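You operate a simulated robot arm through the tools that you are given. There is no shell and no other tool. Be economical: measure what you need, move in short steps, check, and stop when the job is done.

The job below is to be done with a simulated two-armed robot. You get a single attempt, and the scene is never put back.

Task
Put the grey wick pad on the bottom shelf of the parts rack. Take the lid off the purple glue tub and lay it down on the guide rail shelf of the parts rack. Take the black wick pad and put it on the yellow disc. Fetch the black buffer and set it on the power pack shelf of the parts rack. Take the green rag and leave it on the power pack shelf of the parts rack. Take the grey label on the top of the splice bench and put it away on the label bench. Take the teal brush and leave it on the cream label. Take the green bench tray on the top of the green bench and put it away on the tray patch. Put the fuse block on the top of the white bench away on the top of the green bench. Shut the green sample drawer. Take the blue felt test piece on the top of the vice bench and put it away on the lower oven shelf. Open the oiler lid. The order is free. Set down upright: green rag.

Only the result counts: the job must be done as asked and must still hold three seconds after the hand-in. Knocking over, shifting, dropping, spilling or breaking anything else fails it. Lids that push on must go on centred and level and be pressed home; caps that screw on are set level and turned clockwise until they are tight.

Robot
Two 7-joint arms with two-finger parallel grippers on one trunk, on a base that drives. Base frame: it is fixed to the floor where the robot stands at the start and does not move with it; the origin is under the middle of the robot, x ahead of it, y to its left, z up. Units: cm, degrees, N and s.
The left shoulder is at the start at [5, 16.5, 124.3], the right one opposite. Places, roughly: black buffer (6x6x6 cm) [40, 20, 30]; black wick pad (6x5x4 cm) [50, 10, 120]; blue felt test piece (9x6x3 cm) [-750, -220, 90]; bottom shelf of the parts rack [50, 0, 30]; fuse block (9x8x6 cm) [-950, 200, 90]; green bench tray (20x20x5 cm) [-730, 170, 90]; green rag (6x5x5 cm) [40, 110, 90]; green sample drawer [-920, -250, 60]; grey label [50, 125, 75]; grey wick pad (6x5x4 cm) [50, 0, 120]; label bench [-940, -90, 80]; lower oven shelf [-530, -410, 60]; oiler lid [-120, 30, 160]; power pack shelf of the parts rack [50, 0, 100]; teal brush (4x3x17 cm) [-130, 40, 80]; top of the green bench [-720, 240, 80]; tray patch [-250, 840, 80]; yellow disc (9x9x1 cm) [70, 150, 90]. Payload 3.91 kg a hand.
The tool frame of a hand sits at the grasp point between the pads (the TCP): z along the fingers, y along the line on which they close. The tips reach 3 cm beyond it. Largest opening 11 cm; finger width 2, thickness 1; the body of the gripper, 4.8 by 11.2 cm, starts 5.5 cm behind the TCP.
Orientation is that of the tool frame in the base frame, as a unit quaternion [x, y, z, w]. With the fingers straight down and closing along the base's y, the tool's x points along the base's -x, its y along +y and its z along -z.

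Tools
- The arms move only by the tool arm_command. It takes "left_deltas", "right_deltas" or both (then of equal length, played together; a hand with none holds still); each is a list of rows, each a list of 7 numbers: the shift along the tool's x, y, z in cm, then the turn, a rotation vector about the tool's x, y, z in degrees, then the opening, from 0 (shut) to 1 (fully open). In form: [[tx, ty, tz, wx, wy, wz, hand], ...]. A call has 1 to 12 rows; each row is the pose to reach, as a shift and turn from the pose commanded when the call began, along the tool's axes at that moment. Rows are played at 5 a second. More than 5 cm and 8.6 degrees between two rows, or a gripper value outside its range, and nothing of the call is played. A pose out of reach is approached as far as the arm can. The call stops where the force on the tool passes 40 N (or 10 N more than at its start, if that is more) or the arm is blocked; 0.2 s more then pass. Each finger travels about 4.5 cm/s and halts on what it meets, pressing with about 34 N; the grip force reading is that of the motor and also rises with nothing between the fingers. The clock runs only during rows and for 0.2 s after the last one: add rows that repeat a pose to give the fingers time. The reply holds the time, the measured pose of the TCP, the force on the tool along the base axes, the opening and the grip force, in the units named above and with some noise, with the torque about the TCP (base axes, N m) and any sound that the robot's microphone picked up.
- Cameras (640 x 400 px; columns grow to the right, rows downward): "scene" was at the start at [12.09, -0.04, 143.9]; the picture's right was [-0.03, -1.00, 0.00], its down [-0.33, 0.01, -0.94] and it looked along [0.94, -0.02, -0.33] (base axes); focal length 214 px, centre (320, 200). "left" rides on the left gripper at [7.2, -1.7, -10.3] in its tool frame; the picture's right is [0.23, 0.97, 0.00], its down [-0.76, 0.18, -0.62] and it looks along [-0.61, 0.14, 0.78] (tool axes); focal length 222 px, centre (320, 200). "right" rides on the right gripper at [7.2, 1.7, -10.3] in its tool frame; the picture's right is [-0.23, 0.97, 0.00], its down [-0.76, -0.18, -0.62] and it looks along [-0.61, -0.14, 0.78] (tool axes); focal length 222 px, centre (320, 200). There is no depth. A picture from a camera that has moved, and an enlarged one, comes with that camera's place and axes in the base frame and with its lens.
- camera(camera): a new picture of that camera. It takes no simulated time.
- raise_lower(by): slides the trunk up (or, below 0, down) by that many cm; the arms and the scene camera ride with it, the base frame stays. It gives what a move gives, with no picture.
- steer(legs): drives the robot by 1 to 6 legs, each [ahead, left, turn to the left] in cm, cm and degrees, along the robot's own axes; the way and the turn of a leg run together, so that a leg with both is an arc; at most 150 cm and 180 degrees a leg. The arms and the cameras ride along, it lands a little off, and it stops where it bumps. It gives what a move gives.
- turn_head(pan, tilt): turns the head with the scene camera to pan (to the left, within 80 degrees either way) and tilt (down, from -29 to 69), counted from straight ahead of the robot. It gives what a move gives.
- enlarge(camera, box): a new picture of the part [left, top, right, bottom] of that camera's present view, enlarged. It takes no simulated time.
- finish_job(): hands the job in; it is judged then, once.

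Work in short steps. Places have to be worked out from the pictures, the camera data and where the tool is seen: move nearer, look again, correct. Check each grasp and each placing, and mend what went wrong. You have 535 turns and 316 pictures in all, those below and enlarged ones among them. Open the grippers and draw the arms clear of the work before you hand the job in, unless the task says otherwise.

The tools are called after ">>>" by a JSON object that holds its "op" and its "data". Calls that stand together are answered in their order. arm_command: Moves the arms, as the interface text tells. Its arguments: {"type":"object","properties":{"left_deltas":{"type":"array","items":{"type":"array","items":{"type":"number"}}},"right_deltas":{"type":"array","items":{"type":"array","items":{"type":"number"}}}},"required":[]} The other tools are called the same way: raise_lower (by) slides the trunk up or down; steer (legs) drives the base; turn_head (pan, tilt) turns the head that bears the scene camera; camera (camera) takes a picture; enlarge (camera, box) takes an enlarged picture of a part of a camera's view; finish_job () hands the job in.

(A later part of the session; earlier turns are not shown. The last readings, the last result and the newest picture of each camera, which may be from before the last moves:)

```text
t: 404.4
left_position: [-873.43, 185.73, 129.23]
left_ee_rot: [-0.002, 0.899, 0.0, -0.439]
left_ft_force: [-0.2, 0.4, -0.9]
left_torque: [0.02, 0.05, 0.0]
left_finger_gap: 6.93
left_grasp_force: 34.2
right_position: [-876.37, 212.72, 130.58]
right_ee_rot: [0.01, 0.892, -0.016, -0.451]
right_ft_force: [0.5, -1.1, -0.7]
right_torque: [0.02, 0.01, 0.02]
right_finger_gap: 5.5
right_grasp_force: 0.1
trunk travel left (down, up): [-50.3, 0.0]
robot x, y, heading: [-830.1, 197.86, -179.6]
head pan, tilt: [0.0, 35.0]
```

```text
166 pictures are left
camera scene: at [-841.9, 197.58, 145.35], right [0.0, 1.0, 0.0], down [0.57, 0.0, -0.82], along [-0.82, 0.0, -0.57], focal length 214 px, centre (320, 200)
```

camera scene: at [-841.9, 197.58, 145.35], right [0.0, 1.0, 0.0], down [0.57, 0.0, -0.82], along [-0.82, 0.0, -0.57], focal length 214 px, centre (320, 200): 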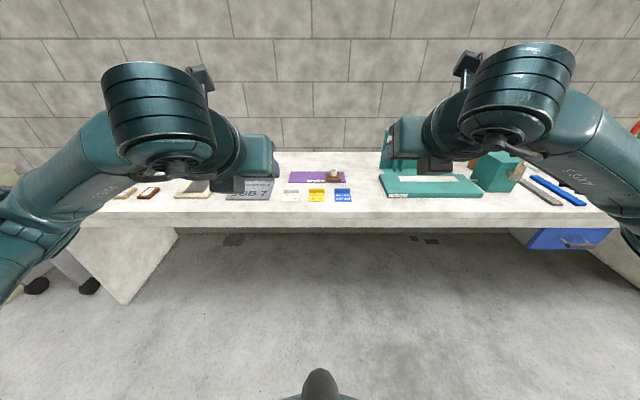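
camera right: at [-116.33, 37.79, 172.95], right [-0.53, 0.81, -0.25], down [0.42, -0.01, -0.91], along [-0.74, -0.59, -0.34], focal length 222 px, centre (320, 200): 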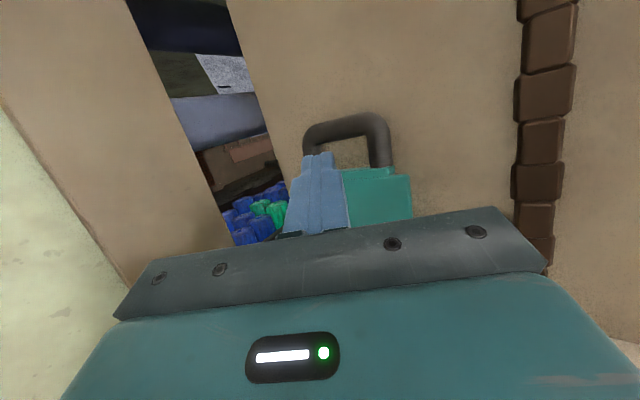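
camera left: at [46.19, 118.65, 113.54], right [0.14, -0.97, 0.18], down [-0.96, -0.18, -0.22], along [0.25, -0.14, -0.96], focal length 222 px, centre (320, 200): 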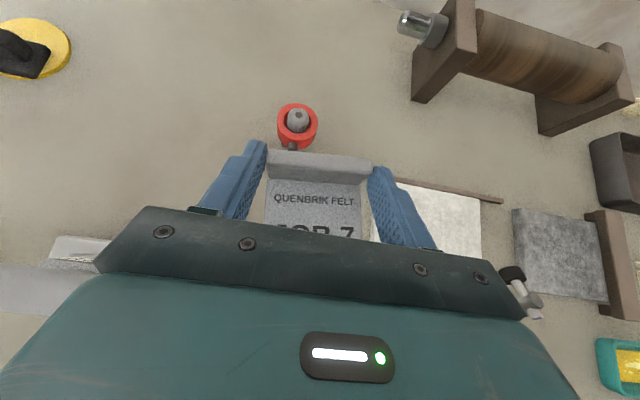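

>>> {"op": "enlarge", "data": {"camera": "scene", "box": [240, 140, 400, 240]}}

```text
4.00 times, centred on (320, 190) of scene
camera zoom: at [-841.9, 197.58, 145.35], right [0.0, 1.0, 0.0], down [0.57, 0.0, -0.82], along [-0.82, 0.0, -0.57], focal length 858 px, centre (320, 240)
```

zoom: 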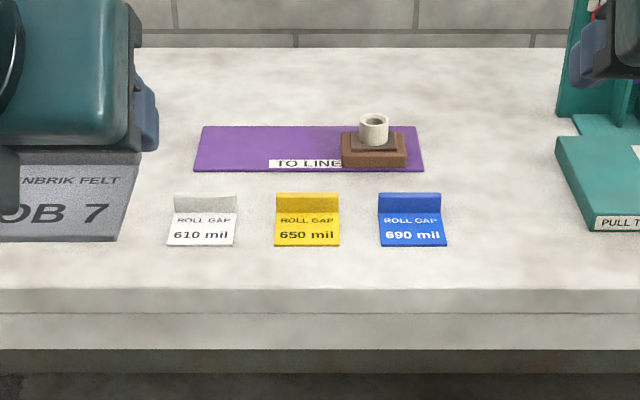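

Block ≈(-949,205), bench top z≈85.5, edge x≈-918. Lower trunk 20, drive 46 ahead, open the right hand.

>>> {"op": "raise_lower", "data": {"by": -20}}

>>> {"op": "steer", "data": {"legs": [[46, 0, -0.3]]}}

>>> {"op": "arm_command", "data": {"right_deltas": [[2.4, -1.5, 3.1, 0, 0, 0, 1], [4.8, -3, 6.2, 0, 0, 0, 1], [7.2, -4.5, 9.3, 0, 0, 0, 1], [8, -6, 12.5, 0, 0, 0, 1], [6, -7.5, 15, 0, 0, 0, 1]]}}

>>> {"op": "camera", "data": {"camera": "right"}}

```text
t: 406.6
left_position: [-873.44, 185.62, 109.2]
left_ee_rot: [-0.002, 0.898, -0.001, -0.439]
left_ft_force: [-0.3, 0.7, 0.2]
left_torque: [0.02, 0.0, 0.01]
left_finger_gap: 6.89
left_grasp_force: 33.9
right_position: [-876.35, 212.55, 110.65]
right_ee_rot: [0.01, 0.892, -0.016, -0.451]
right_ft_force: [-0.2, 0.3, -0.1]
right_torque: [-0.01, -0.03, 0.01]
right_finger_gap: 5.5
right_grasp_force: 0.1
trunk travel left (down, up): [-30.3, 20.0]
robot x, y, heading: [-830.04, 197.21, -179.8]
head pan, tilt: [0.0, 35.0]
```

```text
t: 409.4
left_position: [-919.51, 186.26, 109.18]
left_ee_rot: [0.002, 0.899, 0.002, -0.438]
left_ft_force: [-0.6, -0.1, -1.1]
left_torque: [0.01, -0.02, -0.03]
left_finger_gap: 6.88
left_grasp_force: 33.8
right_position: [-922.38, 213.35, 110.61]
right_ee_rot: [0.014, 0.892, -0.014, -0.451]
right_ft_force: [-0.2, 0.6, 0.3]
right_torque: [-0.04, 0.05, 0.03]
right_finger_gap: 5.52
right_grasp_force: 0.0
trunk travel left (down, up): [-30.3, 20.0]
robot x, y, heading: [-876.59, 197.52, 179.4]
head pan, tilt: [0.0, 35.0]
```

```text
t: 410.6
left_position: [-919.52, 186.11, 109.07]
left_ee_rot: [0.003, 0.899, 0.002, -0.438]
left_ft_force: [-0.1, 0.1, -2.2]
left_torque: [-0.01, 0.02, 0.0]
left_finger_gap: 6.93
left_grasp_force: 34.2
right_position: [-938.05, 205.66, 106.88]
right_ee_rot: [0.013, 0.892, -0.013, -0.452]
right_ft_force: [-0.2, 0.1, -0.1]
right_torque: [0.02, -0.01, 0.0]
right_finger_gap: 11.01
right_grasp_force: 0.1
trunk travel left (down, up): [-30.3, 20.0]
robot x, y, heading: [-875.88, 197.22, 179.5]
head pan, tilt: [0.0, 35.0]
```

```text
164 pictures are left
camera right: at [-933.96, 207.94, 118.76], right [0.15, 0.96, -0.22], down [0.95, -0.2, -0.24], along [-0.27, -0.17, -0.95], focal length 222 px, centre (320, 200)
```

right: 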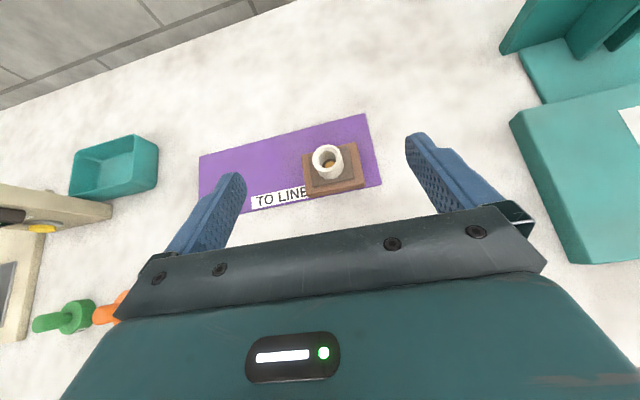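

Aligned; descend over the block with full opening.

>>> {"op": "arm_command", "data": {"right_deltas": [[-1, -0.3, 3.5, 0, 0, 0, 1], [-3, -0.5, 7, 0, 0, 0, 1], [-5.5, -0.7, 10.8, 0, 0, 0, 1], [-8, -0.8, 14.5, 0, 0, 0, 1], [-9, -0.8, 16.2, 0, 0, 0, 1]]}}

>>> {"op": "camera", "data": {"camera": "right"}}

```text
t: 411.8
left_position: [-919.56, 186.07, 109.13]
left_ee_rot: [0.003, 0.899, 0.002, -0.439]
left_ft_force: [0.0, 0.0, -0.8]
left_torque: [0.01, 0.03, 0.02]
left_finger_gap: 6.91
left_grasp_force: 33.5
right_position: [-945.68, 204.39, 90.15]
right_ee_rot: [0.014, 0.892, -0.014, -0.451]
right_ft_force: [-0.9, -0.6, 0.3]
right_torque: [0.01, 0.02, 0.0]
right_finger_gap: 10.99
right_grasp_force: 0.0
trunk travel left (down, up): [-30.3, 20.0]
robot x, y, heading: [-876.15, 197.73, 179.5]
head pan, tilt: [0.0, 35.0]
```

```text
163 pictures are left
camera right: at [-941.57, 206.52, 102.02], right [0.15, 0.96, -0.22], down [0.95, -0.2, -0.24], along [-0.27, -0.17, -0.95], focal length 222 px, centre (320, 200)
```

right: 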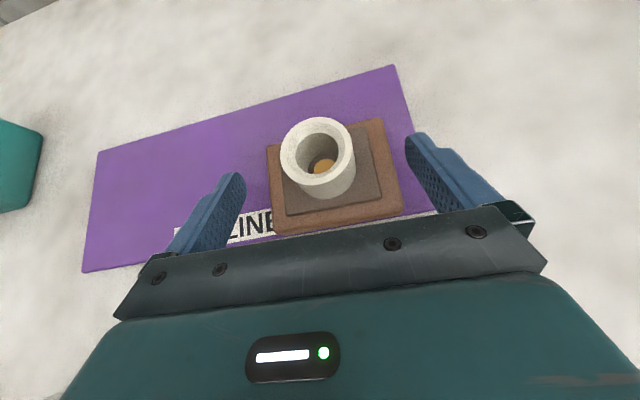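

Shift 0.6 right, down 1.7, and close.

>>> {"op": "arm_command", "data": {"right_deltas": [[0, 0.7, 0, 0, 0, 0, 1], [-1, 0.7, 1.3, 0, 0, 0, 1], [-1, 0.7, 1.3, 0, 0, 0, 1], [-1, 0.7, 1.3, 0, 0, 0, 0.8], [-1, 0.7, 1.3, 0, 0, 0, 0.5], [-1, 0.7, 1.3, 0, 0, 0, 0.2], [-1, 0.7, 1.3, 0, 0, 0, 0.2]]}}

>>> {"op": "camera", "data": {"camera": "right"}}

```text
t: 413.4
left_position: [-919.54, 186.26, 109.14]
left_ee_rot: [0.002, 0.899, 0.002, -0.438]
left_ft_force: [0.5, 0.1, -0.4]
left_torque: [-0.02, -0.01, 0.0]
left_finger_gap: 6.91
left_grasp_force: 33.9
right_position: [-946.22, 205.13, 88.57]
right_ee_rot: [0.013, 0.892, -0.015, -0.451]
right_ft_force: [0.2, -0.9, -0.5]
right_torque: [0.07, 0.09, 0.04]
right_finger_gap: 8.96
right_grasp_force: 34.1
trunk travel left (down, up): [-30.3, 20.0]
robot x, y, heading: [-876.32, 197.44, 179.7]
head pan, tilt: [0.0, 35.0]
```

```text
162 pictures are left
camera right: at [-942.03, 207.21, 100.44], right [0.15, 0.96, -0.22], down [0.95, -0.2, -0.24], along [-0.27, -0.17, -0.95], focal length 222 px, centre (320, 200)
```

right: 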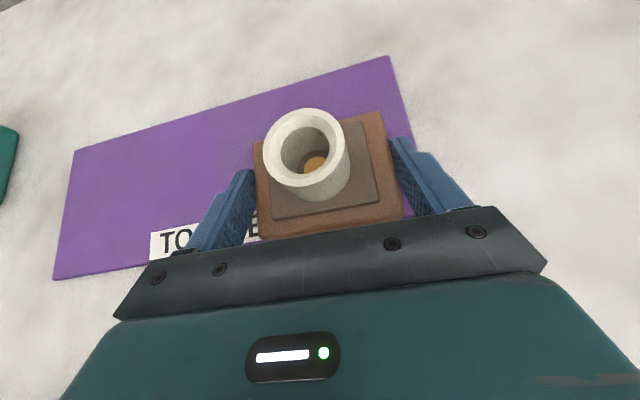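

Gripped at 8.96. Lift 12 cm and verify.

>>> {"op": "arm_command", "data": {"right_deltas": [[1.6, 0, -1.2, 0, 0, 0, 0], [4.5, 0, -3.3, 0, 0, 0, 0], [8, 0, -5.9, 0, 0, 0, 0], [10, 0, -7.4, 0, 0, 0, 0]]}}

>>> {"op": "camera", "data": {"camera": "right"}}

```text
t: 414.4
left_position: [-919.58, 186.24, 109.09]
left_ee_rot: [0.003, 0.899, 0.002, -0.439]
left_ft_force: [0.1, -0.5, -0.8]
left_torque: [-0.02, 0.01, 0.03]
left_finger_gap: 6.91
left_grasp_force: 33.6
right_position: [-946.05, 205.57, 100.87]
right_ee_rot: [0.014, 0.892, -0.013, -0.451]
right_ft_force: [-0.8, 0.9, -1.1]
right_torque: [-0.02, -0.02, 0.01]
right_finger_gap: 8.99
right_grasp_force: 33.8
trunk travel left (down, up): [-30.3, 20.0]
robot x, y, heading: [-876.23, 197.48, 179.5]
head pan, tilt: [0.0, 35.0]
```

```text
161 pictures are left
camera right: at [-942.01, 207.73, 112.81], right [0.15, 0.96, -0.22], down [0.95, -0.2, -0.24], along [-0.27, -0.17, -0.95], focal length 222 px, centre (320, 200)
```

right: 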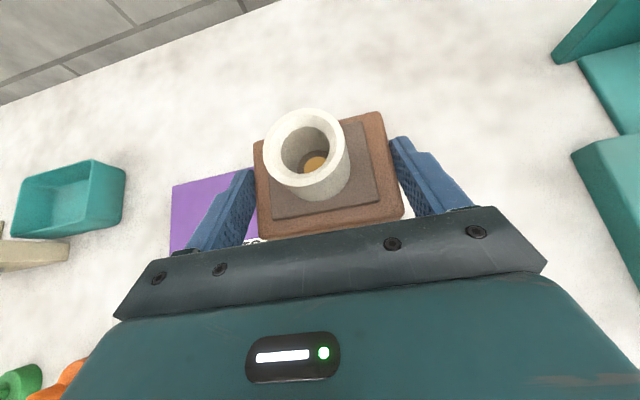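

Held. Back off, retract, raise the trunk and turn to face the green bench.

>>> {"op": "steer", "data": {"legs": [[-45, 0, 0]]}}

>>> {"op": "arm_command", "data": {"right_deltas": [[-1.5, 1, -4, 0, 0, 0, 0], [-3, 2, -8, 0, 0, 0, 0], [-4.5, 3, -12, 0, 0, 0, 0], [-6, 4, -16, 0, 0, 0, 0], [-7.5, 6, -20, 0, 0, 0, 0]]}}

>>> {"op": "raise_lower", "data": {"by": 20}}

>>> {"op": "steer", "data": {"legs": [[0, 0, 180]]}}

>>> {"op": "camera", "data": {"camera": "scene"}}

```text
t: 417.1
left_position: [-874.79, 185.8, 109.24]
left_ee_rot: [0.001, 0.899, 0.001, -0.438]
left_ft_force: [0.0, 0.5, -1.3]
left_torque: [-0.01, 0.03, -0.03]
left_finger_gap: 6.9
left_grasp_force: 33.9
right_position: [-901.46, 205.12, 100.86]
right_ee_rot: [0.012, 0.892, -0.015, -0.452]
right_ft_force: [0.0, 0.6, -1.7]
right_torque: [0.03, -0.05, 0.02]
right_finger_gap: 8.96
right_grasp_force: 33.8
trunk travel left (down, up): [-30.3, 20.0]
robot x, y, heading: [-831.53, 197.09, 180.1]
head pan, tilt: [0.0, 35.0]
```

```text
t: 418.3
left_position: [-874.77, 185.87, 109.19]
left_ee_rot: [0.001, 0.899, 0.001, -0.438]
left_ft_force: [0.7, -0.1, -0.1]
left_torque: [0.02, 0.0, -0.02]
left_finger_gap: 6.9
left_grasp_force: 34.3
right_position: [-880.88, 211.02, 106.46]
right_ee_rot: [0.012, 0.892, -0.015, -0.451]
right_ft_force: [-0.6, -0.4, -1.2]
right_torque: [0.04, 0.01, -0.01]
right_finger_gap: 8.95
right_grasp_force: 33.9
trunk travel left (down, up): [-30.3, 20.0]
robot x, y, heading: [-831.23, 197.5, 179.7]
head pan, tilt: [0.0, 35.0]
```

```text
t: 420.5
left_position: [-874.57, 185.67, 129.17]
left_ee_rot: [0.001, 0.899, 0.002, -0.438]
left_ft_force: [-0.5, 0.5, -1.4]
left_torque: [-0.03, -0.01, 0.05]
left_finger_gap: 6.88
left_grasp_force: 34.4
right_position: [-880.93, 211.04, 126.43]
right_ee_rot: [0.013, 0.892, -0.014, -0.451]
right_ft_force: [-0.1, 0.6, -1.4]
right_torque: [0.02, -0.02, 0.01]
right_finger_gap: 8.94
right_grasp_force: 34.8
trunk travel left (down, up): [-50.3, 0.0]
robot x, y, heading: [-831.43, 197.42, 179.7]
head pan, tilt: [0.0, 35.0]
```

```text
t: 428.2
left_position: [-787.64, 208.03, 129.16]
left_ee_rot: [0.899, -0.008, 0.438, 0.004]
left_ft_force: [-0.1, 0.4, -1.0]
left_torque: [-0.03, -0.04, 0.0]
left_finger_gap: 6.93
left_grasp_force: 33.9
right_position: [-781.87, 182.56, 126.4]
right_ee_rot: [0.892, -0.02, 0.452, -0.011]
right_ft_force: [-0.4, -0.6, -0.7]
right_torque: [-0.03, -0.02, -0.03]
right_finger_gap: 8.96
right_grasp_force: 33.8
trunk travel left (down, up): [-50.3, 0.0]
robot x, y, heading: [-831.64, 197.03, -1.2]
head pan, tilt: [0.0, 35.0]
```

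```text
160 pictures are left
camera scene: at [-819.71, 197.24, 145.34], right [-0.02, -1.0, 0.0], down [-0.57, 0.01, -0.82], along [0.82, -0.02, -0.57], focal length 214 px, centre (320, 200)
```

scene: 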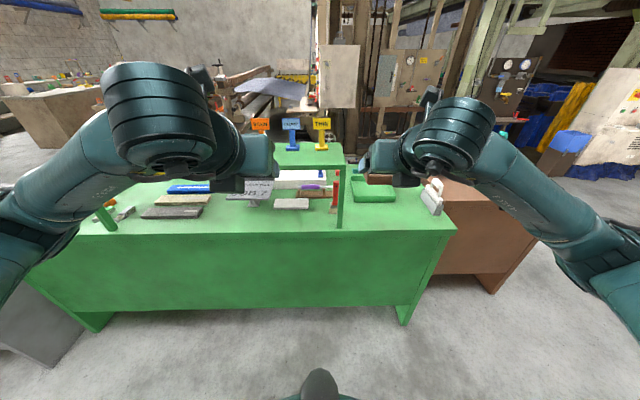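

>>> {"op": "enlarge", "data": {"camera": "scene", "box": [200, 130, 460, 260]}}

>>> {"op": "camera", "data": {"camera": "right"}}

```text
2.46 times, centred on (330, 195) of scene
camera zoom: at [-819.71, 197.24, 145.34], right [-0.02, -1.0, 0.0], down [-0.57, 0.01, -0.82], along [0.82, -0.02, -0.57], focal length 528 px, centre (295, 212)
```

zoom: 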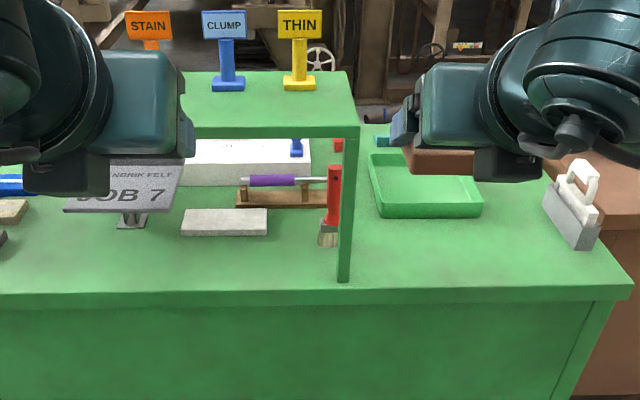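

```text
158 pictures are left
camera right: at [-785.91, 180.69, 138.39], right [-0.16, -0.96, -0.22], down [-0.95, 0.21, -0.24], along [0.27, 0.17, -0.95], focal length 222 px, centre (320, 200)
```

right: 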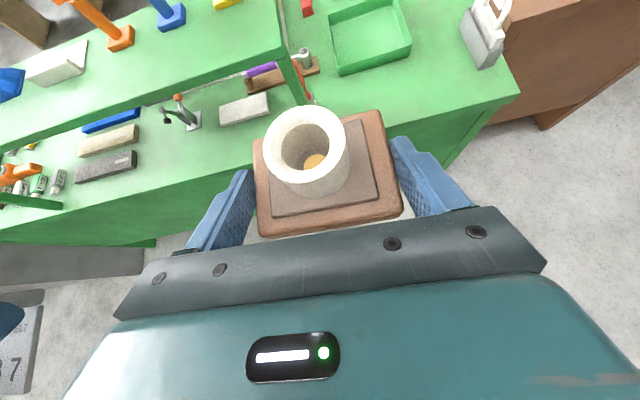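

Free spot at the bench's near right corner: target block centre (-747.5,152), bench z≈84. Move there, lower trunk 20.

>>> {"op": "steer", "data": {"legs": [[0, -31.5, 1.2], [12, 0, 0]]}}

>>> {"op": "raise_lower", "data": {"by": -18}}

>>> {"op": "arm_command", "data": {"right_deltas": [[2.2, 0, 3, 0, 0, 0, 0], [4.4, 0, 6, 0, 0, 0, 0], [6.6, 0, 9, 0, 0, 0, 0], [8.8, 0, 12, 0, 0, 0, 0], [9.5, 0, 15, 0, 0, 0, 0]]}}

>>> {"op": "camera", "data": {"camera": "scene"}}

>>> {"op": "camera", "data": {"camera": "right"}}

```text
t: 431.1
left_position: [-776.18, 177.49, 129.17]
left_ee_rot: [0.899, 0.0, 0.439, 0.001]
left_ft_force: [0.3, 0.6, -1.9]
left_torque: [0.02, 0.01, 0.0]
left_finger_gap: 6.9
left_grasp_force: 33.5
right_position: [-769.99, 152.32, 126.45]
right_ee_rot: [0.892, -0.01, 0.451, -0.016]
right_ft_force: [1.0, 0.6, -1.2]
right_torque: [-0.01, 0.01, -0.01]
right_finger_gap: 8.94
right_grasp_force: 34.0
trunk travel left (down, up): [-50.3, 0.0]
robot x, y, heading: [-819.78, 165.86, 0.2]
head pan, tilt: [0.0, 35.0]
```

```text
t: 433.1
left_position: [-776.32, 177.57, 111.33]
left_ee_rot: [0.899, 0.0, 0.439, 0.0]
left_ft_force: [0.1, -0.1, -0.5]
left_torque: [0.02, 0.0, 0.01]
left_finger_gap: 6.89
left_grasp_force: 34.3
right_position: [-769.98, 152.1, 108.48]
right_ee_rot: [0.893, -0.009, 0.451, -0.016]
right_ft_force: [-0.6, -0.5, -0.2]
right_torque: [-0.02, 0.02, 0.01]
right_finger_gap: 8.97
right_grasp_force: 34.0
trunk travel left (down, up): [-32.3, 18.0]
robot x, y, heading: [-819.81, 166.15, 0.2]
head pan, tilt: [0.0, 35.0]
```

```text
t: 434.3
left_position: [-776.22, 177.44, 111.18]
left_ee_rot: [0.899, 0.0, 0.439, 0.0]
left_ft_force: [0.6, 0.3, -1.0]
left_torque: [-0.03, 0.02, 0.0]
left_finger_gap: 6.89
left_grasp_force: 33.6
right_position: [-752.26, 152.31, 107.25]
right_ee_rot: [0.892, -0.009, 0.451, -0.015]
right_ft_force: [0.3, 0.0, -0.1]
right_torque: [0.02, 0.01, 0.01]
right_finger_gap: 8.95
right_grasp_force: 33.9
trunk travel left (down, up): [-32.3, 18.0]
robot x, y, heading: [-819.44, 165.76, -0.1]
head pan, tilt: [0.0, 35.0]
```

```text
157 pictures are left
camera scene: at [-808.08, 165.99, 127.34], right [0.0, -1.0, 0.0], down [-0.57, 0.0, -0.82], along [0.82, 0.0, -0.57], focal length 214 px, centre (320, 200)
```

scene: 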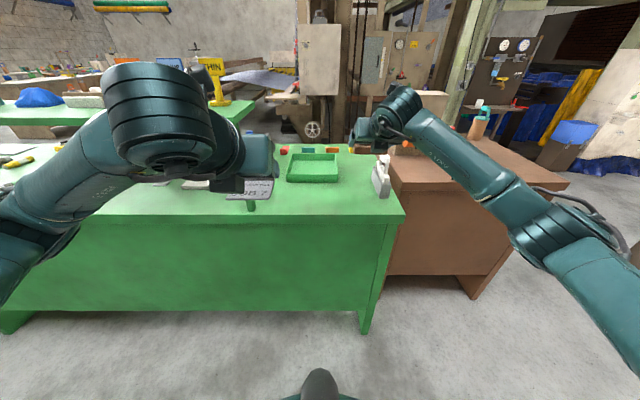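

```text
156 pictures are left
camera right: at [-756.22, 150.21, 119.14], right [-0.14, -0.97, -0.22], down [-0.95, 0.19, -0.24], along [0.27, 0.17, -0.95], focal length 222 px, centre (320, 200)
```

right: 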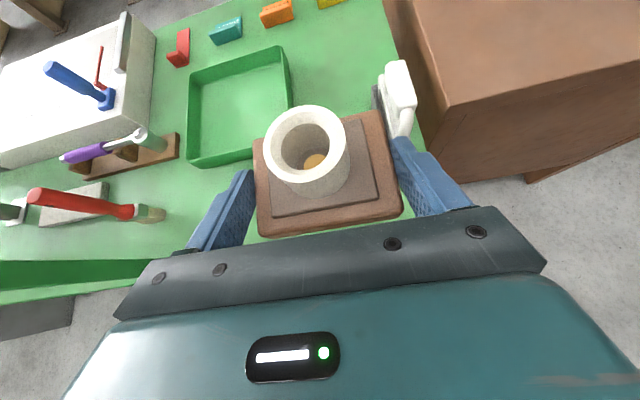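

Iron sits at x≥-740,y≤146; I aim TCP (-749.3,153.8) and lower to z≈88.

>>> {"op": "arm_command", "data": {"right_deltas": [[-1, -1, 5, 0, 0, 0, 0], [-4, -1.5, 7.5, 0, 0, 0, 0], [-7.2, -1.5, 9.5, 0, 0, 0, 0], [-10.4, -1.5, 11.5, 0, 0, 0, 0], [-13.3, -1.5, 13.6, 0, 0, 0, 0]]}}

>>> {"op": "camera", "data": {"camera": "right"}}

```text
refused: row 1 steps farther than a row can; nothing moved
```

```text
155 pictures are left
camera right: at [-756.22, 150.21, 119.14], right [-0.14, -0.97, -0.22], down [-0.95, 0.19, -0.24], along [0.27, 0.17, -0.95], focal length 222 px, centre (320, 200)
```

right: 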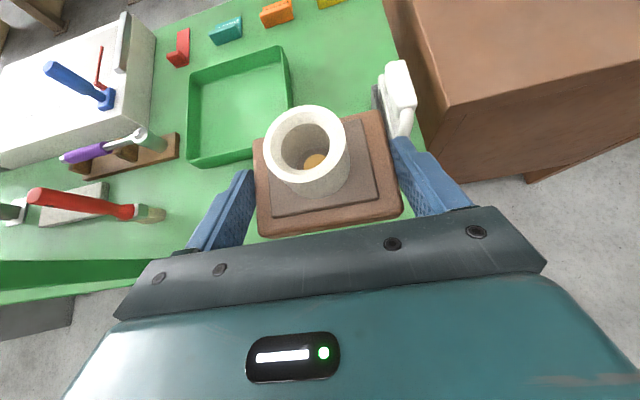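

>>> {"op": "arm_command", "data": {"right_deltas": [[-1, -0.8, 4, 0, 0, 0, 0], [-4, -1.5, 7, 0, 0, 0, 0], [-7.2, -1.5, 9.5, 0, 0, 0, 0], [-10.4, -1.5, 11.5, 0, 0, 0, 0], [-13.3, -1.5, 13.6, 0, 0, 0, 0]]}}

>>> {"op": "camera", "data": {"camera": "right"}}

```text
t: 435.5
left_position: [-776.14, 177.51, 111.12]
left_ee_rot: [0.899, 0.0, 0.438, 0.001]
left_ft_force: [0.1, -0.4, -1.1]
left_torque: [0.0, 0.0, 0.02]
left_finger_gap: 6.9
left_grasp_force: 34.7
right_position: [-749.21, 154.31, 88.42]
right_ee_rot: [0.892, -0.011, 0.452, -0.015]
right_ft_force: [0.3, -0.3, -0.7]
right_torque: [0.03, 0.01, -0.01]
right_finger_gap: 8.97
right_grasp_force: 34.0
trunk travel left (down, up): [-32.3, 18.0]
robot x, y, heading: [-819.85, 165.6, 0.0]
head pan, tilt: [0.0, 35.0]
```

```text
154 pictures are left
camera right: at [-753.22, 152.26, 100.42], right [-0.14, -0.97, -0.22], down [-0.95, 0.19, -0.24], along [0.27, 0.18, -0.95], focal length 222 px, centre (320, 200)
```

right: 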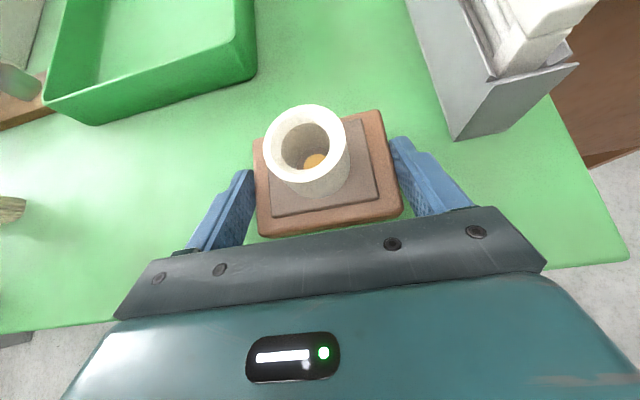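

Good spot. Lower in fine steps to contact.

>>> {"op": "arm_command", "data": {"right_deltas": [[-0.3, 0, 0.2, 0, 0, 0, 0], [-0.6, 0, 0.4, 0, 0, 0, 0], [-0.9, 0, 0.65, 0, 0, 0, 0], [-1.2, 0, 0.9, 0, 0, 0, 0]]}}

```text
t: 436.5
left_position: [-776.46, 177.46, 111.35]
left_ee_rot: [0.898, -0.001, 0.44, 0.001]
left_ft_force: [0.3, 0.4, -1.2]
left_torque: [0.01, -0.01, 0.0]
left_finger_gap: 6.89
left_grasp_force: 34.1
right_position: [-749.25, 154.48, 87.86]
right_ee_rot: [0.89, -0.009, 0.456, -0.016]
right_ft_force: [-3.0, -4.0, 24.4]
right_torque: [-0.86, 0.21, -0.06]
right_finger_gap: 8.95
right_grasp_force: 33.6
trunk travel left (down, up): [-32.3, 18.0]
robot x, y, heading: [-819.91, 165.86, -0.1]
head pan, tilt: [0.0, 35.0]
```

Contact. Ease 0.4 up, open fully and withdraw.

>>> {"op": "arm_command", "data": {"right_deltas": [[0.3, 0, -0.25, 0, 0, 0, 0], [0.3, 0, -0.25, 0, 0, 0, 1], [0.3, 0, -0.25, 0, 0, 0, 1], [0.3, 0, -0.25, 0, 0, 0, 1], [1.5, 0, -2.5, 0, 0, 0, 1], [4, 0, -5.5, 0, 0, 0, 1], [6, 0, -9.5, 0, 0, 0, 1]]}}

>>> {"op": "camera", "data": {"camera": "right"}}

```text
t: 438.1
left_position: [-776.22, 177.54, 111.31]
left_ee_rot: [0.898, -0.001, 0.44, 0.001]
left_ft_force: [-0.4, 0.4, -0.8]
left_torque: [-0.01, 0.01, 0.06]
left_finger_gap: 6.89
left_grasp_force: 34.0
right_position: [-753.43, 154.06, 97.68]
right_ee_rot: [0.893, -0.01, 0.45, -0.015]
right_ft_force: [-0.1, -0.2, 1.1]
right_torque: [0.0, 0.01, -0.01]
right_finger_gap: 11.0
right_grasp_force: 0.0
trunk travel left (down, up): [-32.3, 18.0]
robot x, y, heading: [-820.01, 165.71, 0.0]
head pan, tilt: [0.0, 35.0]
```

```text
153 pictures are left
camera right: at [-757.31, 151.97, 109.43], right [-0.14, -0.97, -0.22], down [-0.95, 0.19, -0.24], along [0.27, 0.18, -0.95], focal length 222 px, centre (320, 200)
```

right: 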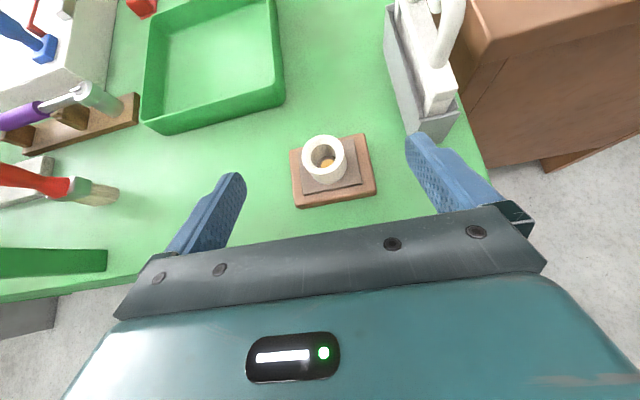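

Fuse block is down. Retract, raise trunk, turn to −y and drive toward the label bench.

>>> {"op": "arm_command", "data": {"right_deltas": [[-0.5, 0.8, -4.4, 0, 0, 0, 1], [-1, 1.6, -8.8, 0, 0, 0, 1], [-1.5, 2.4, -13.2, 0, 0, 0, 1], [-2, 3.2, -17.6, 0, 0, 0, 1], [-2.4, 4, -21.8, 0, 0, 0, 0.6]]}}

>>> {"op": "steer", "data": {"legs": [[-14, 0, 0], [0, 0, -90]]}}

>>> {"op": "raise_lower", "data": {"by": 18}}

>>> {"op": "turn_head", "data": {"pan": -20, "tilt": 15}}

>>> {"op": "camera", "data": {"camera": "scene"}}

```text
t: 439.3
left_position: [-776.28, 177.53, 111.28]
left_ee_rot: [0.898, 0.001, 0.44, 0.0]
left_ft_force: [-0.6, 0.3, -0.3]
left_torque: [0.0, -0.02, -0.02]
left_finger_gap: 6.9
left_grasp_force: 34.1
right_position: [-772.47, 149.69, 108.4]
right_ee_rot: [0.892, -0.01, 0.452, -0.015]
right_ft_force: [0.0, -0.3, -0.5]
right_torque: [-0.02, 0.02, 0.02]
right_finger_gap: 7.51
right_grasp_force: 0.0
trunk travel left (down, up): [-32.3, 18.0]
robot x, y, heading: [-819.92, 165.88, -0.1]
head pan, tilt: [0.0, 35.0]
```

```text
t: 444.5
left_position: [-821.87, 122.39, 111.05]
left_ee_rot: [0.638, -0.633, 0.311, 0.309]
left_ft_force: [0.2, 0.0, -0.6]
left_torque: [-0.03, 0.01, 0.03]
left_finger_gap: 6.9
left_grasp_force: 34.0
right_position: [-849.68, 118.44, 108.45]
right_ee_rot: [-0.625, 0.637, -0.331, -0.307]
right_ft_force: [0.3, -0.5, 1.0]
right_torque: [-0.03, -0.03, 0.0]
right_finger_gap: 6.6
right_grasp_force: 0.1
trunk travel left (down, up): [-32.3, 18.0]
robot x, y, heading: [-833.67, 165.83, -89.6]
head pan, tilt: [0.0, 35.0]
```

```text
t: 446.5
left_position: [-821.82, 122.4, 129.13]
left_ee_rot: [0.637, -0.634, 0.311, 0.31]
left_ft_force: [0.8, -0.6, -1.1]
left_torque: [-0.01, -0.02, 0.0]
left_finger_gap: 6.91
left_grasp_force: 33.6
right_position: [-849.73, 118.33, 126.38]
right_ee_rot: [-0.625, 0.637, -0.331, -0.307]
right_ft_force: [0.2, 0.9, 0.0]
right_torque: [0.02, -0.01, 0.0]
right_finger_gap: 6.58
right_grasp_force: 0.0
trunk travel left (down, up): [-50.3, 0.0]
robot x, y, heading: [-834.08, 165.94, -89.9]
head pan, tilt: [0.0, 35.0]
```

```text
t: 447.3
left_position: [-821.82, 122.44, 129.1]
left_ee_rot: [0.638, -0.634, 0.31, 0.309]
left_ft_force: [-0.7, 0.1, -1.6]
left_torque: [0.0, 0.01, 0.0]
left_finger_gap: 6.9
left_grasp_force: 33.8
right_position: [-849.7, 118.3, 126.39]
right_ee_rot: [-0.625, 0.637, -0.331, -0.307]
right_ft_force: [0.2, 0.2, 0.4]
right_torque: [0.04, -0.02, -0.01]
right_finger_gap: 6.6
right_grasp_force: 0.1
trunk travel left (down, up): [-50.3, 0.0]
robot x, y, heading: [-833.86, 165.8, -89.7]
head pan, tilt: [-20.0, 15.0]
```

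```text
152 pictures are left
camera scene: at [-837.05, 154.23, 148.54], right [-0.94, 0.34, 0.0], down [0.09, 0.24, -0.97], along [-0.33, -0.91, -0.26], focal length 214 px, centre (320, 200)
```

scene: 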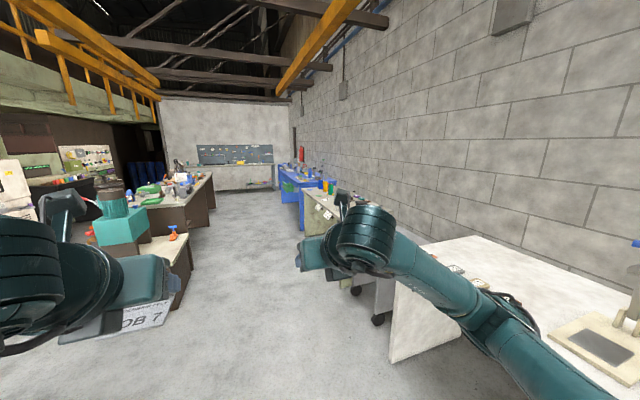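

Drive 200 ahead along the aisle, then look right.

>>> {"op": "steer", "data": {"legs": [[110, 0, 0], [100, 0, 0]]}}

>>> {"op": "turn_head", "data": {"pan": -55, "tilt": 25}}

>>> {"op": "camera", "data": {"camera": "scene"}}

```text
t: 457.7
left_position: [-820.5, -86.34, 129.13]
left_ee_rot: [0.637, -0.634, 0.311, 0.31]
left_ft_force: [1.1, 0.2, -0.7]
left_torque: [0.0, 0.01, -0.03]
left_finger_gap: 6.92
left_grasp_force: 33.8
right_position: [-848.31, -90.26, 126.42]
right_ee_rot: [-0.624, 0.638, -0.33, -0.308]
right_ft_force: [-0.6, -0.3, 0.0]
right_torque: [-0.05, 0.04, 0.05]
right_finger_gap: 6.6
right_grasp_force: 0.1
trunk travel left (down, up): [-50.3, 0.0]
robot x, y, heading: [-832.69, -42.73, -89.8]
head pan, tilt: [-20.0, 15.0]
```

```text
t: 458.7
left_position: [-820.52, -86.31, 129.31]
left_ee_rot: [0.637, -0.634, 0.311, 0.309]
left_ft_force: [0.3, 0.2, -1.0]
left_torque: [-0.04, -0.02, 0.0]
left_finger_gap: 6.9
left_grasp_force: 33.8
right_position: [-848.4, -90.27, 126.43]
right_ee_rot: [-0.624, 0.637, -0.331, -0.308]
right_ft_force: [-0.1, 0.0, 1.1]
right_torque: [0.02, 0.01, -0.02]
right_finger_gap: 6.62
right_grasp_force: 0.1
trunk travel left (down, up): [-50.3, 0.0]
robot x, y, heading: [-832.22, -43.06, -89.7]
head pan, tilt: [-55.0, 25.0]
```

```text
151 pictures are left
camera scene: at [-840.03, -50.93, 146.92], right [-0.58, 0.82, 0.0], down [0.34, 0.24, -0.91], along [-0.74, -0.52, -0.42], focal length 214 px, centre (320, 200)
```

scene: 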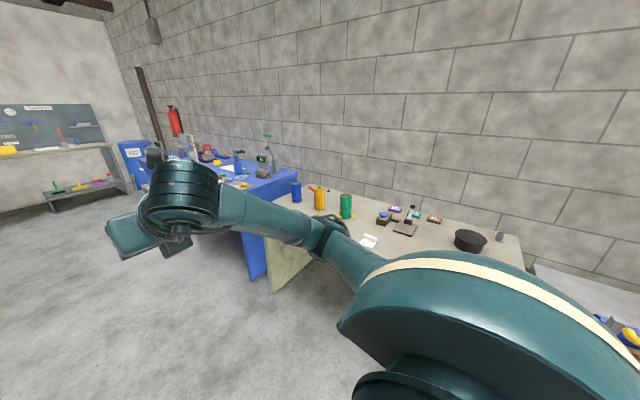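

Face the label bench: ahead 25, turn right 90.

>>> {"op": "steer", "data": {"legs": [[22, 0, 0], [0, 0, -90]]}}

>>> {"op": "turn_head", "data": {"pan": 0, "tilt": 35}}

>>> {"op": "camera", "data": {"camera": "scene"}}

```text
t: 464.2
left_position: [-875.52, -77.17, 129.18]
left_ee_rot: [-0.005, 0.899, -0.002, -0.439]
left_ft_force: [0.2, 0.2, -0.8]
left_torque: [0.0, 0.0, -0.02]
left_finger_gap: 6.91
left_grasp_force: 33.6
right_position: [-879.85, -49.37, 126.4]
right_ee_rot: [0.004, 0.892, -0.019, -0.451]
right_ft_force: [-0.8, 0.3, -0.2]
right_torque: [-0.01, 0.0, 0.0]
right_finger_gap: 6.62
right_grasp_force: 0.0
trunk travel left (down, up): [-50.3, 0.0]
robot x, y, heading: [-832.2, -64.94, -179.4]
head pan, tilt: [-55.0, 25.0]
```

```text
t: 465.4
left_position: [-875.53, -77.2, 129.18]
left_ee_rot: [-0.006, 0.899, -0.002, -0.439]
left_ft_force: [0.7, -0.4, -1.5]
left_torque: [0.01, -0.03, 0.02]
left_finger_gap: 6.92
left_grasp_force: 34.4
right_position: [-879.84, -49.38, 126.38]
right_ee_rot: [0.004, 0.892, -0.019, -0.451]
right_ft_force: [0.1, 0.2, 0.4]
right_torque: [0.02, 0.01, 0.0]
right_finger_gap: 6.61
right_grasp_force: 0.1
trunk travel left (down, up): [-50.3, 0.0]
robot x, y, heading: [-832.55, -65.12, -179.5]
head pan, tilt: [0.0, 35.0]
```

```text
150 pictures are left
camera scene: at [-844.18, -64.87, 145.35], right [-0.01, 1.0, 0.0], down [0.57, 0.01, -0.82], along [-0.82, -0.01, -0.57], focal length 214 px, centre (320, 200)
```

scene: 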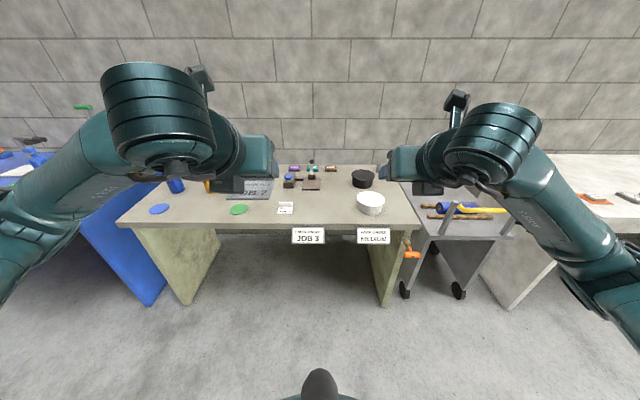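

>>> {"op": "enlarge", "data": {"camera": "scene", "box": [220, 150, 420, 275]}}

```text
3.20 times, centred on (320, 212) of scene
camera zoom: at [-844.18, -64.87, 145.35], right [-0.01, 1.0, 0.0], down [0.57, 0.01, -0.82], along [-0.82, -0.01, -0.57], focal length 686 px, centre (320, 160)
```

zoom: 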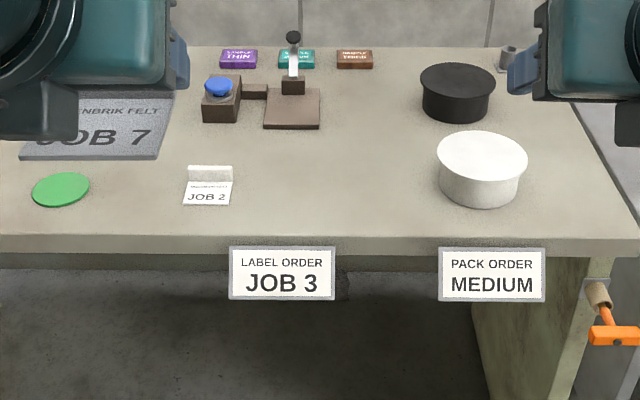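

Label bench confirmed, free spot at ≈(-925,-65). Lower trunk 18, drive 27 ahead and extend the left hand.

>>> {"op": "raise_lower", "data": {"by": -18}}

>>> {"op": "steer", "data": {"legs": [[27, 0, -0.5]]}}

>>> {"op": "arm_command", "data": {"left_deltas": [[1, 1.7, 4, 0, 0, 0, 0], [2, 3.4, 8, 0, 0, 0, 0], [3, 5.1, 12, 0, 0, 0, 0], [3, 6.8, 16, 0, 0, 0, 0], [2.5, 8.5, 20, 0, 0, 0, 0], [2, 10.2, 24, 0, 0, 0, 0], [1.6, 12, 28, 0, 0, 0, 0]]}}

>>> {"op": "camera", "data": {"camera": "left"}}

>>> {"op": "camera", "data": {"camera": "scene"}}

```text
t: 467.4
left_position: [-875.51, -77.21, 111.32]
left_ee_rot: [-0.006, 0.898, -0.003, -0.439]
left_ft_force: [0.4, -0.4, -0.1]
left_torque: [-0.01, 0.02, 0.01]
left_finger_gap: 6.93
left_grasp_force: 33.9
right_position: [-879.83, -49.26, 108.34]
right_ee_rot: [0.005, 0.892, -0.018, -0.451]
right_ft_force: [0.6, 0.3, -0.4]
right_torque: [0.0, 0.0, 0.0]
right_finger_gap: 6.59
right_grasp_force: 0.0
trunk travel left (down, up): [-32.3, 18.0]
robot x, y, heading: [-832.3, -65.02, -179.4]
head pan, tilt: [0.0, 35.0]
```

```text
t: 469.3
left_position: [-902.7, -77.02, 111.14]
left_ee_rot: [-0.002, 0.899, 0.0, -0.438]
left_ft_force: [-0.9, 1.0, -1.4]
left_torque: [0.02, 0.0, 0.01]
left_finger_gap: 6.94
left_grasp_force: 33.5
right_position: [-906.75, -49.28, 108.43]
right_ee_rot: [0.008, 0.892, -0.017, -0.452]
right_ft_force: [-0.3, 0.6, -0.4]
right_torque: [-0.02, -0.01, 0.01]
right_finger_gap: 6.6
right_grasp_force: 0.0
trunk travel left (down, up): [-32.3, 18.0]
robot x, y, heading: [-859.33, -65.12, -180.2]
head pan, tilt: [0.0, 35.0]
```

```text
t: 470.9
left_position: [-925.83, -64.97, 95.09]
left_ee_rot: [-0.002, 0.899, -0.001, -0.437]
left_ft_force: [0.3, 0.0, -0.8]
left_torque: [0.01, -0.03, -0.04]
left_finger_gap: 6.91
left_grasp_force: 33.7
right_position: [-906.76, -49.2, 108.41]
right_ee_rot: [0.01, 0.892, -0.016, -0.451]
right_ft_force: [-0.2, 0.1, 0.3]
right_torque: [-0.02, -0.04, -0.01]
right_finger_gap: 6.59
right_grasp_force: 0.1
trunk travel left (down, up): [-32.3, 18.0]
robot x, y, heading: [-859.29, -65.14, -179.7]
head pan, tilt: [0.0, 35.0]
```

```text
148 pictures are left
camera left: at [-922.09, -66.59, 107.22], right [-0.14, 0.97, 0.18], down [0.96, 0.18, -0.22], along [-0.24, 0.14, -0.96], focal length 222 px, centre (320, 200)
```

left: 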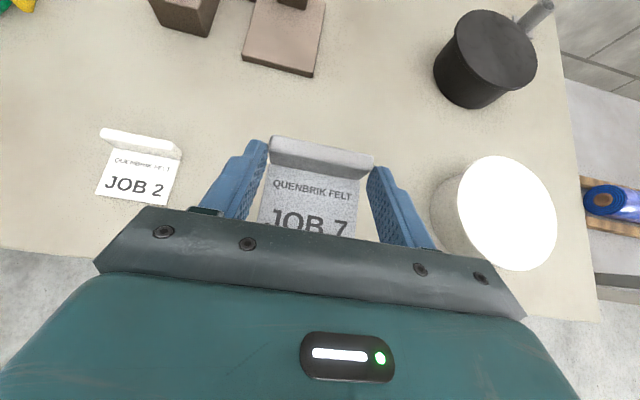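

```text
147 pictures are left
camera scene: at [-871.19, -64.96, 127.34], right [0.0, 1.0, 0.0], down [0.57, 0.0, -0.82], along [-0.82, 0.0, -0.57], focal length 214 px, centre (320, 200)
```

scene: 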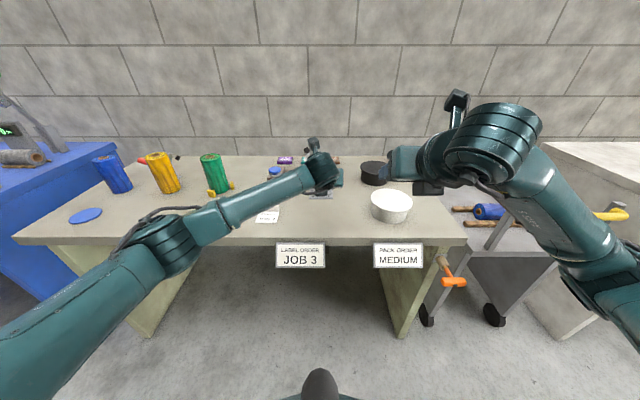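

Clear on both sides. Lower 6.5 then in fine steps.

>>> {"op": "arm_command", "data": {"left_deltas": [[-1.7, 0, 1.3, 0, 0, 0, 0], [-3.4, 0, 2.6, 0, 0, 0, 0], [-4.8, 0, 3.7, 0, 0, 0, 0], [-5.1, 0, 4, 0, 0, 0, 0]]}}

>>> {"op": "arm_command", "data": {"left_deltas": [[-0.25, 0, 0.2, 0, 0, 0, 0], [-0.5, 0, 0.4, 0, 0, 0, 0], [-0.75, 0, 0.6, 0, 0, 0, 0], [-1, 0, 0.8, 0, 0, 0, 0]]}}

```text
t: 471.9
left_position: [-925.79, -65.1, 88.75]
left_ee_rot: [-0.002, 0.899, 0.0, -0.438]
left_ft_force: [0.2, -0.1, -0.6]
left_torque: [0.01, -0.04, 0.0]
left_finger_gap: 6.92
left_grasp_force: 33.4
right_position: [-906.73, -49.22, 108.39]
right_ee_rot: [0.009, 0.892, -0.016, -0.451]
right_ft_force: [-0.2, -0.4, 0.5]
right_torque: [0.0, -0.05, -0.02]
right_finger_gap: 6.59
right_grasp_force: 0.0
trunk travel left (down, up): [-32.3, 18.0]
robot x, y, heading: [-859.02, -65.07, -179.7]
head pan, tilt: [0.0, 35.0]
```

```text
t: 472.9
left_position: [-925.86, -65.04, 87.48]
left_ee_rot: [-0.002, 0.898, 0.0, -0.439]
left_ft_force: [-1.0, -0.4, -0.6]
left_torque: [0.02, 0.03, 0.02]
left_finger_gap: 6.88
left_grasp_force: 33.8
right_position: [-906.65, -49.21, 108.37]
right_ee_rot: [0.008, 0.892, -0.016, -0.452]
right_ft_force: [-0.5, 0.3, 0.4]
right_torque: [-0.01, 0.01, -0.01]
right_finger_gap: 6.62
right_grasp_force: 0.0
trunk travel left (down, up): [-32.3, 18.0]
robot x, y, heading: [-859.19, -65.03, -179.8]
head pan, tilt: [0.0, 35.0]
```

>>> {"op": "arm_command", "data": {"left_deltas": [[-0.3, 0, 0.2, 0, 0, 0, 0], [-0.6, 0, 0.4, 0, 0, 0, 0], [-0.9, 0, 0.65, 0, 0, 0, 0], [-1.2, 0, 0.9, 0, 0, 0, 0], [-1.5, 0, 1.1, 0, 0, 0, 0]]}}

```text
t: 474.1
left_position: [-925.69, -65.04, 85.59]
left_ee_rot: [-0.001, 0.898, 0.0, -0.439]
left_ft_force: [-0.6, -0.4, -0.4]
left_torque: [0.01, -0.04, -0.01]
left_finger_gap: 6.91
left_grasp_force: 33.7
right_position: [-906.69, -49.23, 108.42]
right_ee_rot: [0.008, 0.892, -0.017, -0.452]
right_ft_force: [0.0, 0.1, 0.1]
right_torque: [0.03, 0.01, 0.01]
right_finger_gap: 6.61
right_grasp_force: 0.1
trunk travel left (down, up): [-32.3, 18.0]
robot x, y, heading: [-859.36, -65.23, -179.6]
head pan, tilt: [0.0, 35.0]
```

>>> {"op": "camera", "data": {"camera": "left"}}

>>> {"op": "arm_command", "data": {"left_deltas": [[-0.3, 0, 0.2, 0, 0, 0, 0], [-0.6, 0, 0.4, 0, 0, 0, 0], [-0.9, 0, 0.65, 0, 0, 0, 0], [-1.2, 0, 0.9, 0, 0, 0, 0], [-1.5, 0, 1.1, 0, 0, 0, 0]]}}

```text
146 pictures are left
camera left: at [-921.99, -66.65, 97.66], right [-0.14, 0.97, 0.18], down [0.96, 0.18, -0.22], along [-0.24, 0.14, -0.96], focal length 222 px, centre (320, 200)
```

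left: 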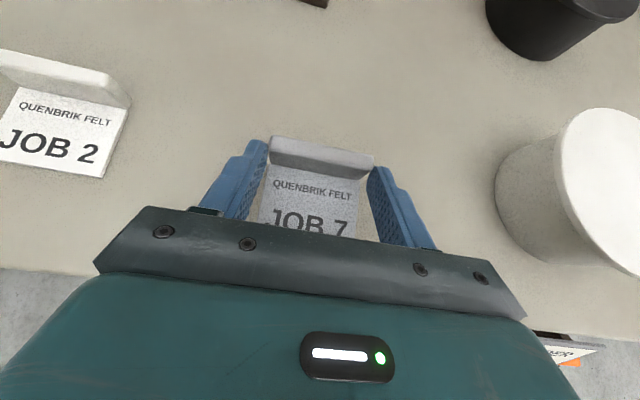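

```text
t: 475.3
left_position: [-925.71, -65.06, 83.92]
left_ee_rot: [-0.002, 0.898, 0.0, -0.44]
left_ft_force: [-0.6, -0.3, 1.8]
left_torque: [-0.1, -0.06, -0.03]
left_finger_gap: 6.92
left_grasp_force: 33.9
right_position: [-906.67, -49.15, 108.56]
right_ee_rot: [0.009, 0.892, -0.017, -0.451]
right_ft_force: [0.9, 0.2, -0.1]
right_torque: [-0.01, -0.02, 0.02]
right_finger_gap: 6.61
right_grasp_force: 0.1
trunk travel left (down, up): [-32.3, 18.0]
robot x, y, heading: [-859.41, -65.01, -180.0]
head pan, tilt: [0.0, 35.0]
```

Slight contact; a bit more to be sure, then release.

>>> {"op": "arm_command", "data": {"left_deltas": [[-0.15, 0, 0.1, 0, 0, 0, 0], [-0.3, 0, 0.2, 0, 0, 0, 0]]}}

>>> {"op": "arm_command", "data": {"left_deltas": [[0.1, 0, -0.1, 0, 0, 0, 0.7], [0.1, 0, -0.1, 0, 0, 0, 0.85], [0.1, 0, -0.1, 0, 0, 0, 0.85], [1, 0, -2.5, 0, 0, 0, 0.85], [3, 0, -5.5, 0, 0, 0, 0.85], [5, 0, -9, 0, 0, 0, 0.85]]}}

>>> {"op": "camera", "data": {"camera": "left"}}

```text
t: 475.9
left_position: [-925.72, -65.06, 83.87]
left_ee_rot: [-0.001, 0.897, 0.001, -0.442]
left_ft_force: [-1.3, -1.8, 15.8]
left_torque: [-0.31, -0.47, -0.02]
left_finger_gap: 6.91
left_grasp_force: 33.4
right_position: [-906.49, -49.12, 108.49]
right_ee_rot: [0.008, 0.892, -0.017, -0.452]
right_ft_force: [0.0, 0.3, 0.2]
right_torque: [-0.01, -0.02, 0.01]
right_finger_gap: 6.6
right_grasp_force: 0.0
trunk travel left (down, up): [-32.3, 18.0]
robot x, y, heading: [-859.2, -64.74, -179.5]
head pan, tilt: [0.0, 35.0]
```

```text
t: 477.3
left_position: [-921.51, -64.9, 92.8]
left_ee_rot: [-0.001, 0.898, 0.0, -0.439]
left_ft_force: [0.8, 0.3, -0.2]
left_torque: [0.01, -0.01, 0.0]
left_finger_gap: 9.34
left_grasp_force: 0.0
right_position: [-906.61, -49.22, 108.38]
right_ee_rot: [0.008, 0.892, -0.017, -0.451]
right_ft_force: [-0.7, 0.5, -0.5]
right_torque: [0.01, -0.04, 0.03]
right_finger_gap: 6.59
right_grasp_force: 0.1
trunk travel left (down, up): [-32.3, 18.0]
robot x, y, heading: [-859.72, -65.0, -179.7]
head pan, tilt: [0.0, 35.0]
```

```text
145 pictures are left
camera left: at [-917.8, -66.6, 104.92], right [-0.14, 0.97, 0.18], down [0.96, 0.18, -0.22], along [-0.24, 0.14, -0.96], focal length 222 px, centre (320, 200)
```

left: 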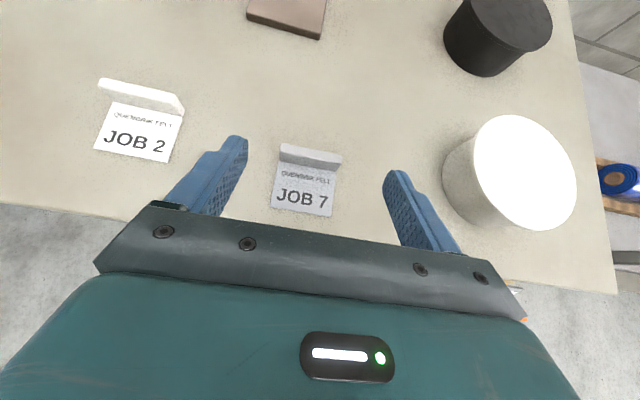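

Label placed. Fold the left arm, back off, and go look at the green sample drawer.

>>> {"op": "arm_command", "data": {"left_deltas": [[0.4, -1.8, -3.8, 0, 0, 0, 0.8], [0.8, -3.6, -7.6, 0, 0, 0, 0.8], [1.2, -5.4, -11.4, 0, 0, 0, 0.8], [1.6, -7.2, -15.2, 0, 0, 0, 0.8], [2, -9, -19, 0, 0, 0, 0.8], [2.3, -10.8, -22.8, 0, 0, 0, 0.8], [2.5, -12, -26, 0, 0, 0, 0.8]]}}

>>> {"op": "steer", "data": {"legs": [[-28, 0, 0], [0, 148, 0]]}}

>>> {"op": "turn_head", "data": {"pan": 15, "tilt": 35}}

>>> {"op": "camera", "data": {"camera": "scene"}}

```text
t: 478.9
left_position: [-902.57, -77.12, 110.84]
left_ee_rot: [-0.002, 0.899, -0.001, -0.438]
left_ft_force: [-0.4, -0.1, 0.8]
left_torque: [0.01, 0.02, 0.04]
left_finger_gap: 8.81
left_grasp_force: 0.1
right_position: [-906.7, -49.2, 108.41]
right_ee_rot: [0.009, 0.892, -0.016, -0.452]
right_ft_force: [0.2, 0.2, -0.5]
right_torque: [0.02, 0.01, 0.0]
right_finger_gap: 6.6
right_grasp_force: 0.1
trunk travel left (down, up): [-32.3, 18.0]
robot x, y, heading: [-859.29, -64.95, -179.9]
head pan, tilt: [0.0, 35.0]
```

```text
t: 487.9
left_position: [-874.3, -226.19, 110.81]
left_ee_rot: [0.0, 0.899, 0.001, -0.438]
left_ft_force: [0.1, 0.4, 0.0]
left_torque: [0.0, 0.02, 0.01]
left_finger_gap: 8.8
left_grasp_force: 0.1
right_position: [-878.35, -198.36, 108.41]
right_ee_rot: [0.009, 0.892, -0.016, -0.451]
right_ft_force: [0.2, -0.5, 0.3]
right_torque: [0.01, -0.01, -0.01]
right_finger_gap: 6.62
right_grasp_force: 0.0
trunk travel left (down, up): [-32.3, 18.0]
robot x, y, heading: [-830.67, -214.34, -179.8]
head pan, tilt: [0.0, 35.0]
```

```text
t: 488.6
left_position: [-874.27, -226.23, 110.85]
left_ee_rot: [-0.001, 0.898, 0.0, -0.439]
left_ft_force: [-0.5, -0.6, 0.0]
left_torque: [-0.01, 0.03, -0.03]
left_finger_gap: 8.78
left_grasp_force: 0.0
right_position: [-878.26, -198.31, 108.32]
right_ee_rot: [0.01, 0.892, -0.016, -0.451]
right_ft_force: [0.5, 0.0, 0.5]
right_torque: [-0.02, 0.03, 0.03]
right_finger_gap: 6.6
right_grasp_force: 0.0
trunk travel left (down, up): [-32.3, 18.0]
robot x, y, heading: [-830.71, -214.17, -180.0]
head pan, tilt: [15.0, 35.0]
```

```text
144 pictures are left
camera scene: at [-842.51, -216.45, 127.35], right [-0.26, 0.97, 0.0], down [0.55, 0.15, -0.82], along [-0.79, -0.21, -0.57], focal length 214 px, centre (320, 200)
```

scene: 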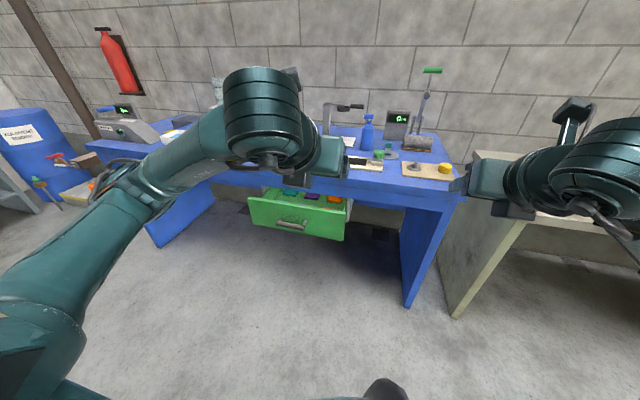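

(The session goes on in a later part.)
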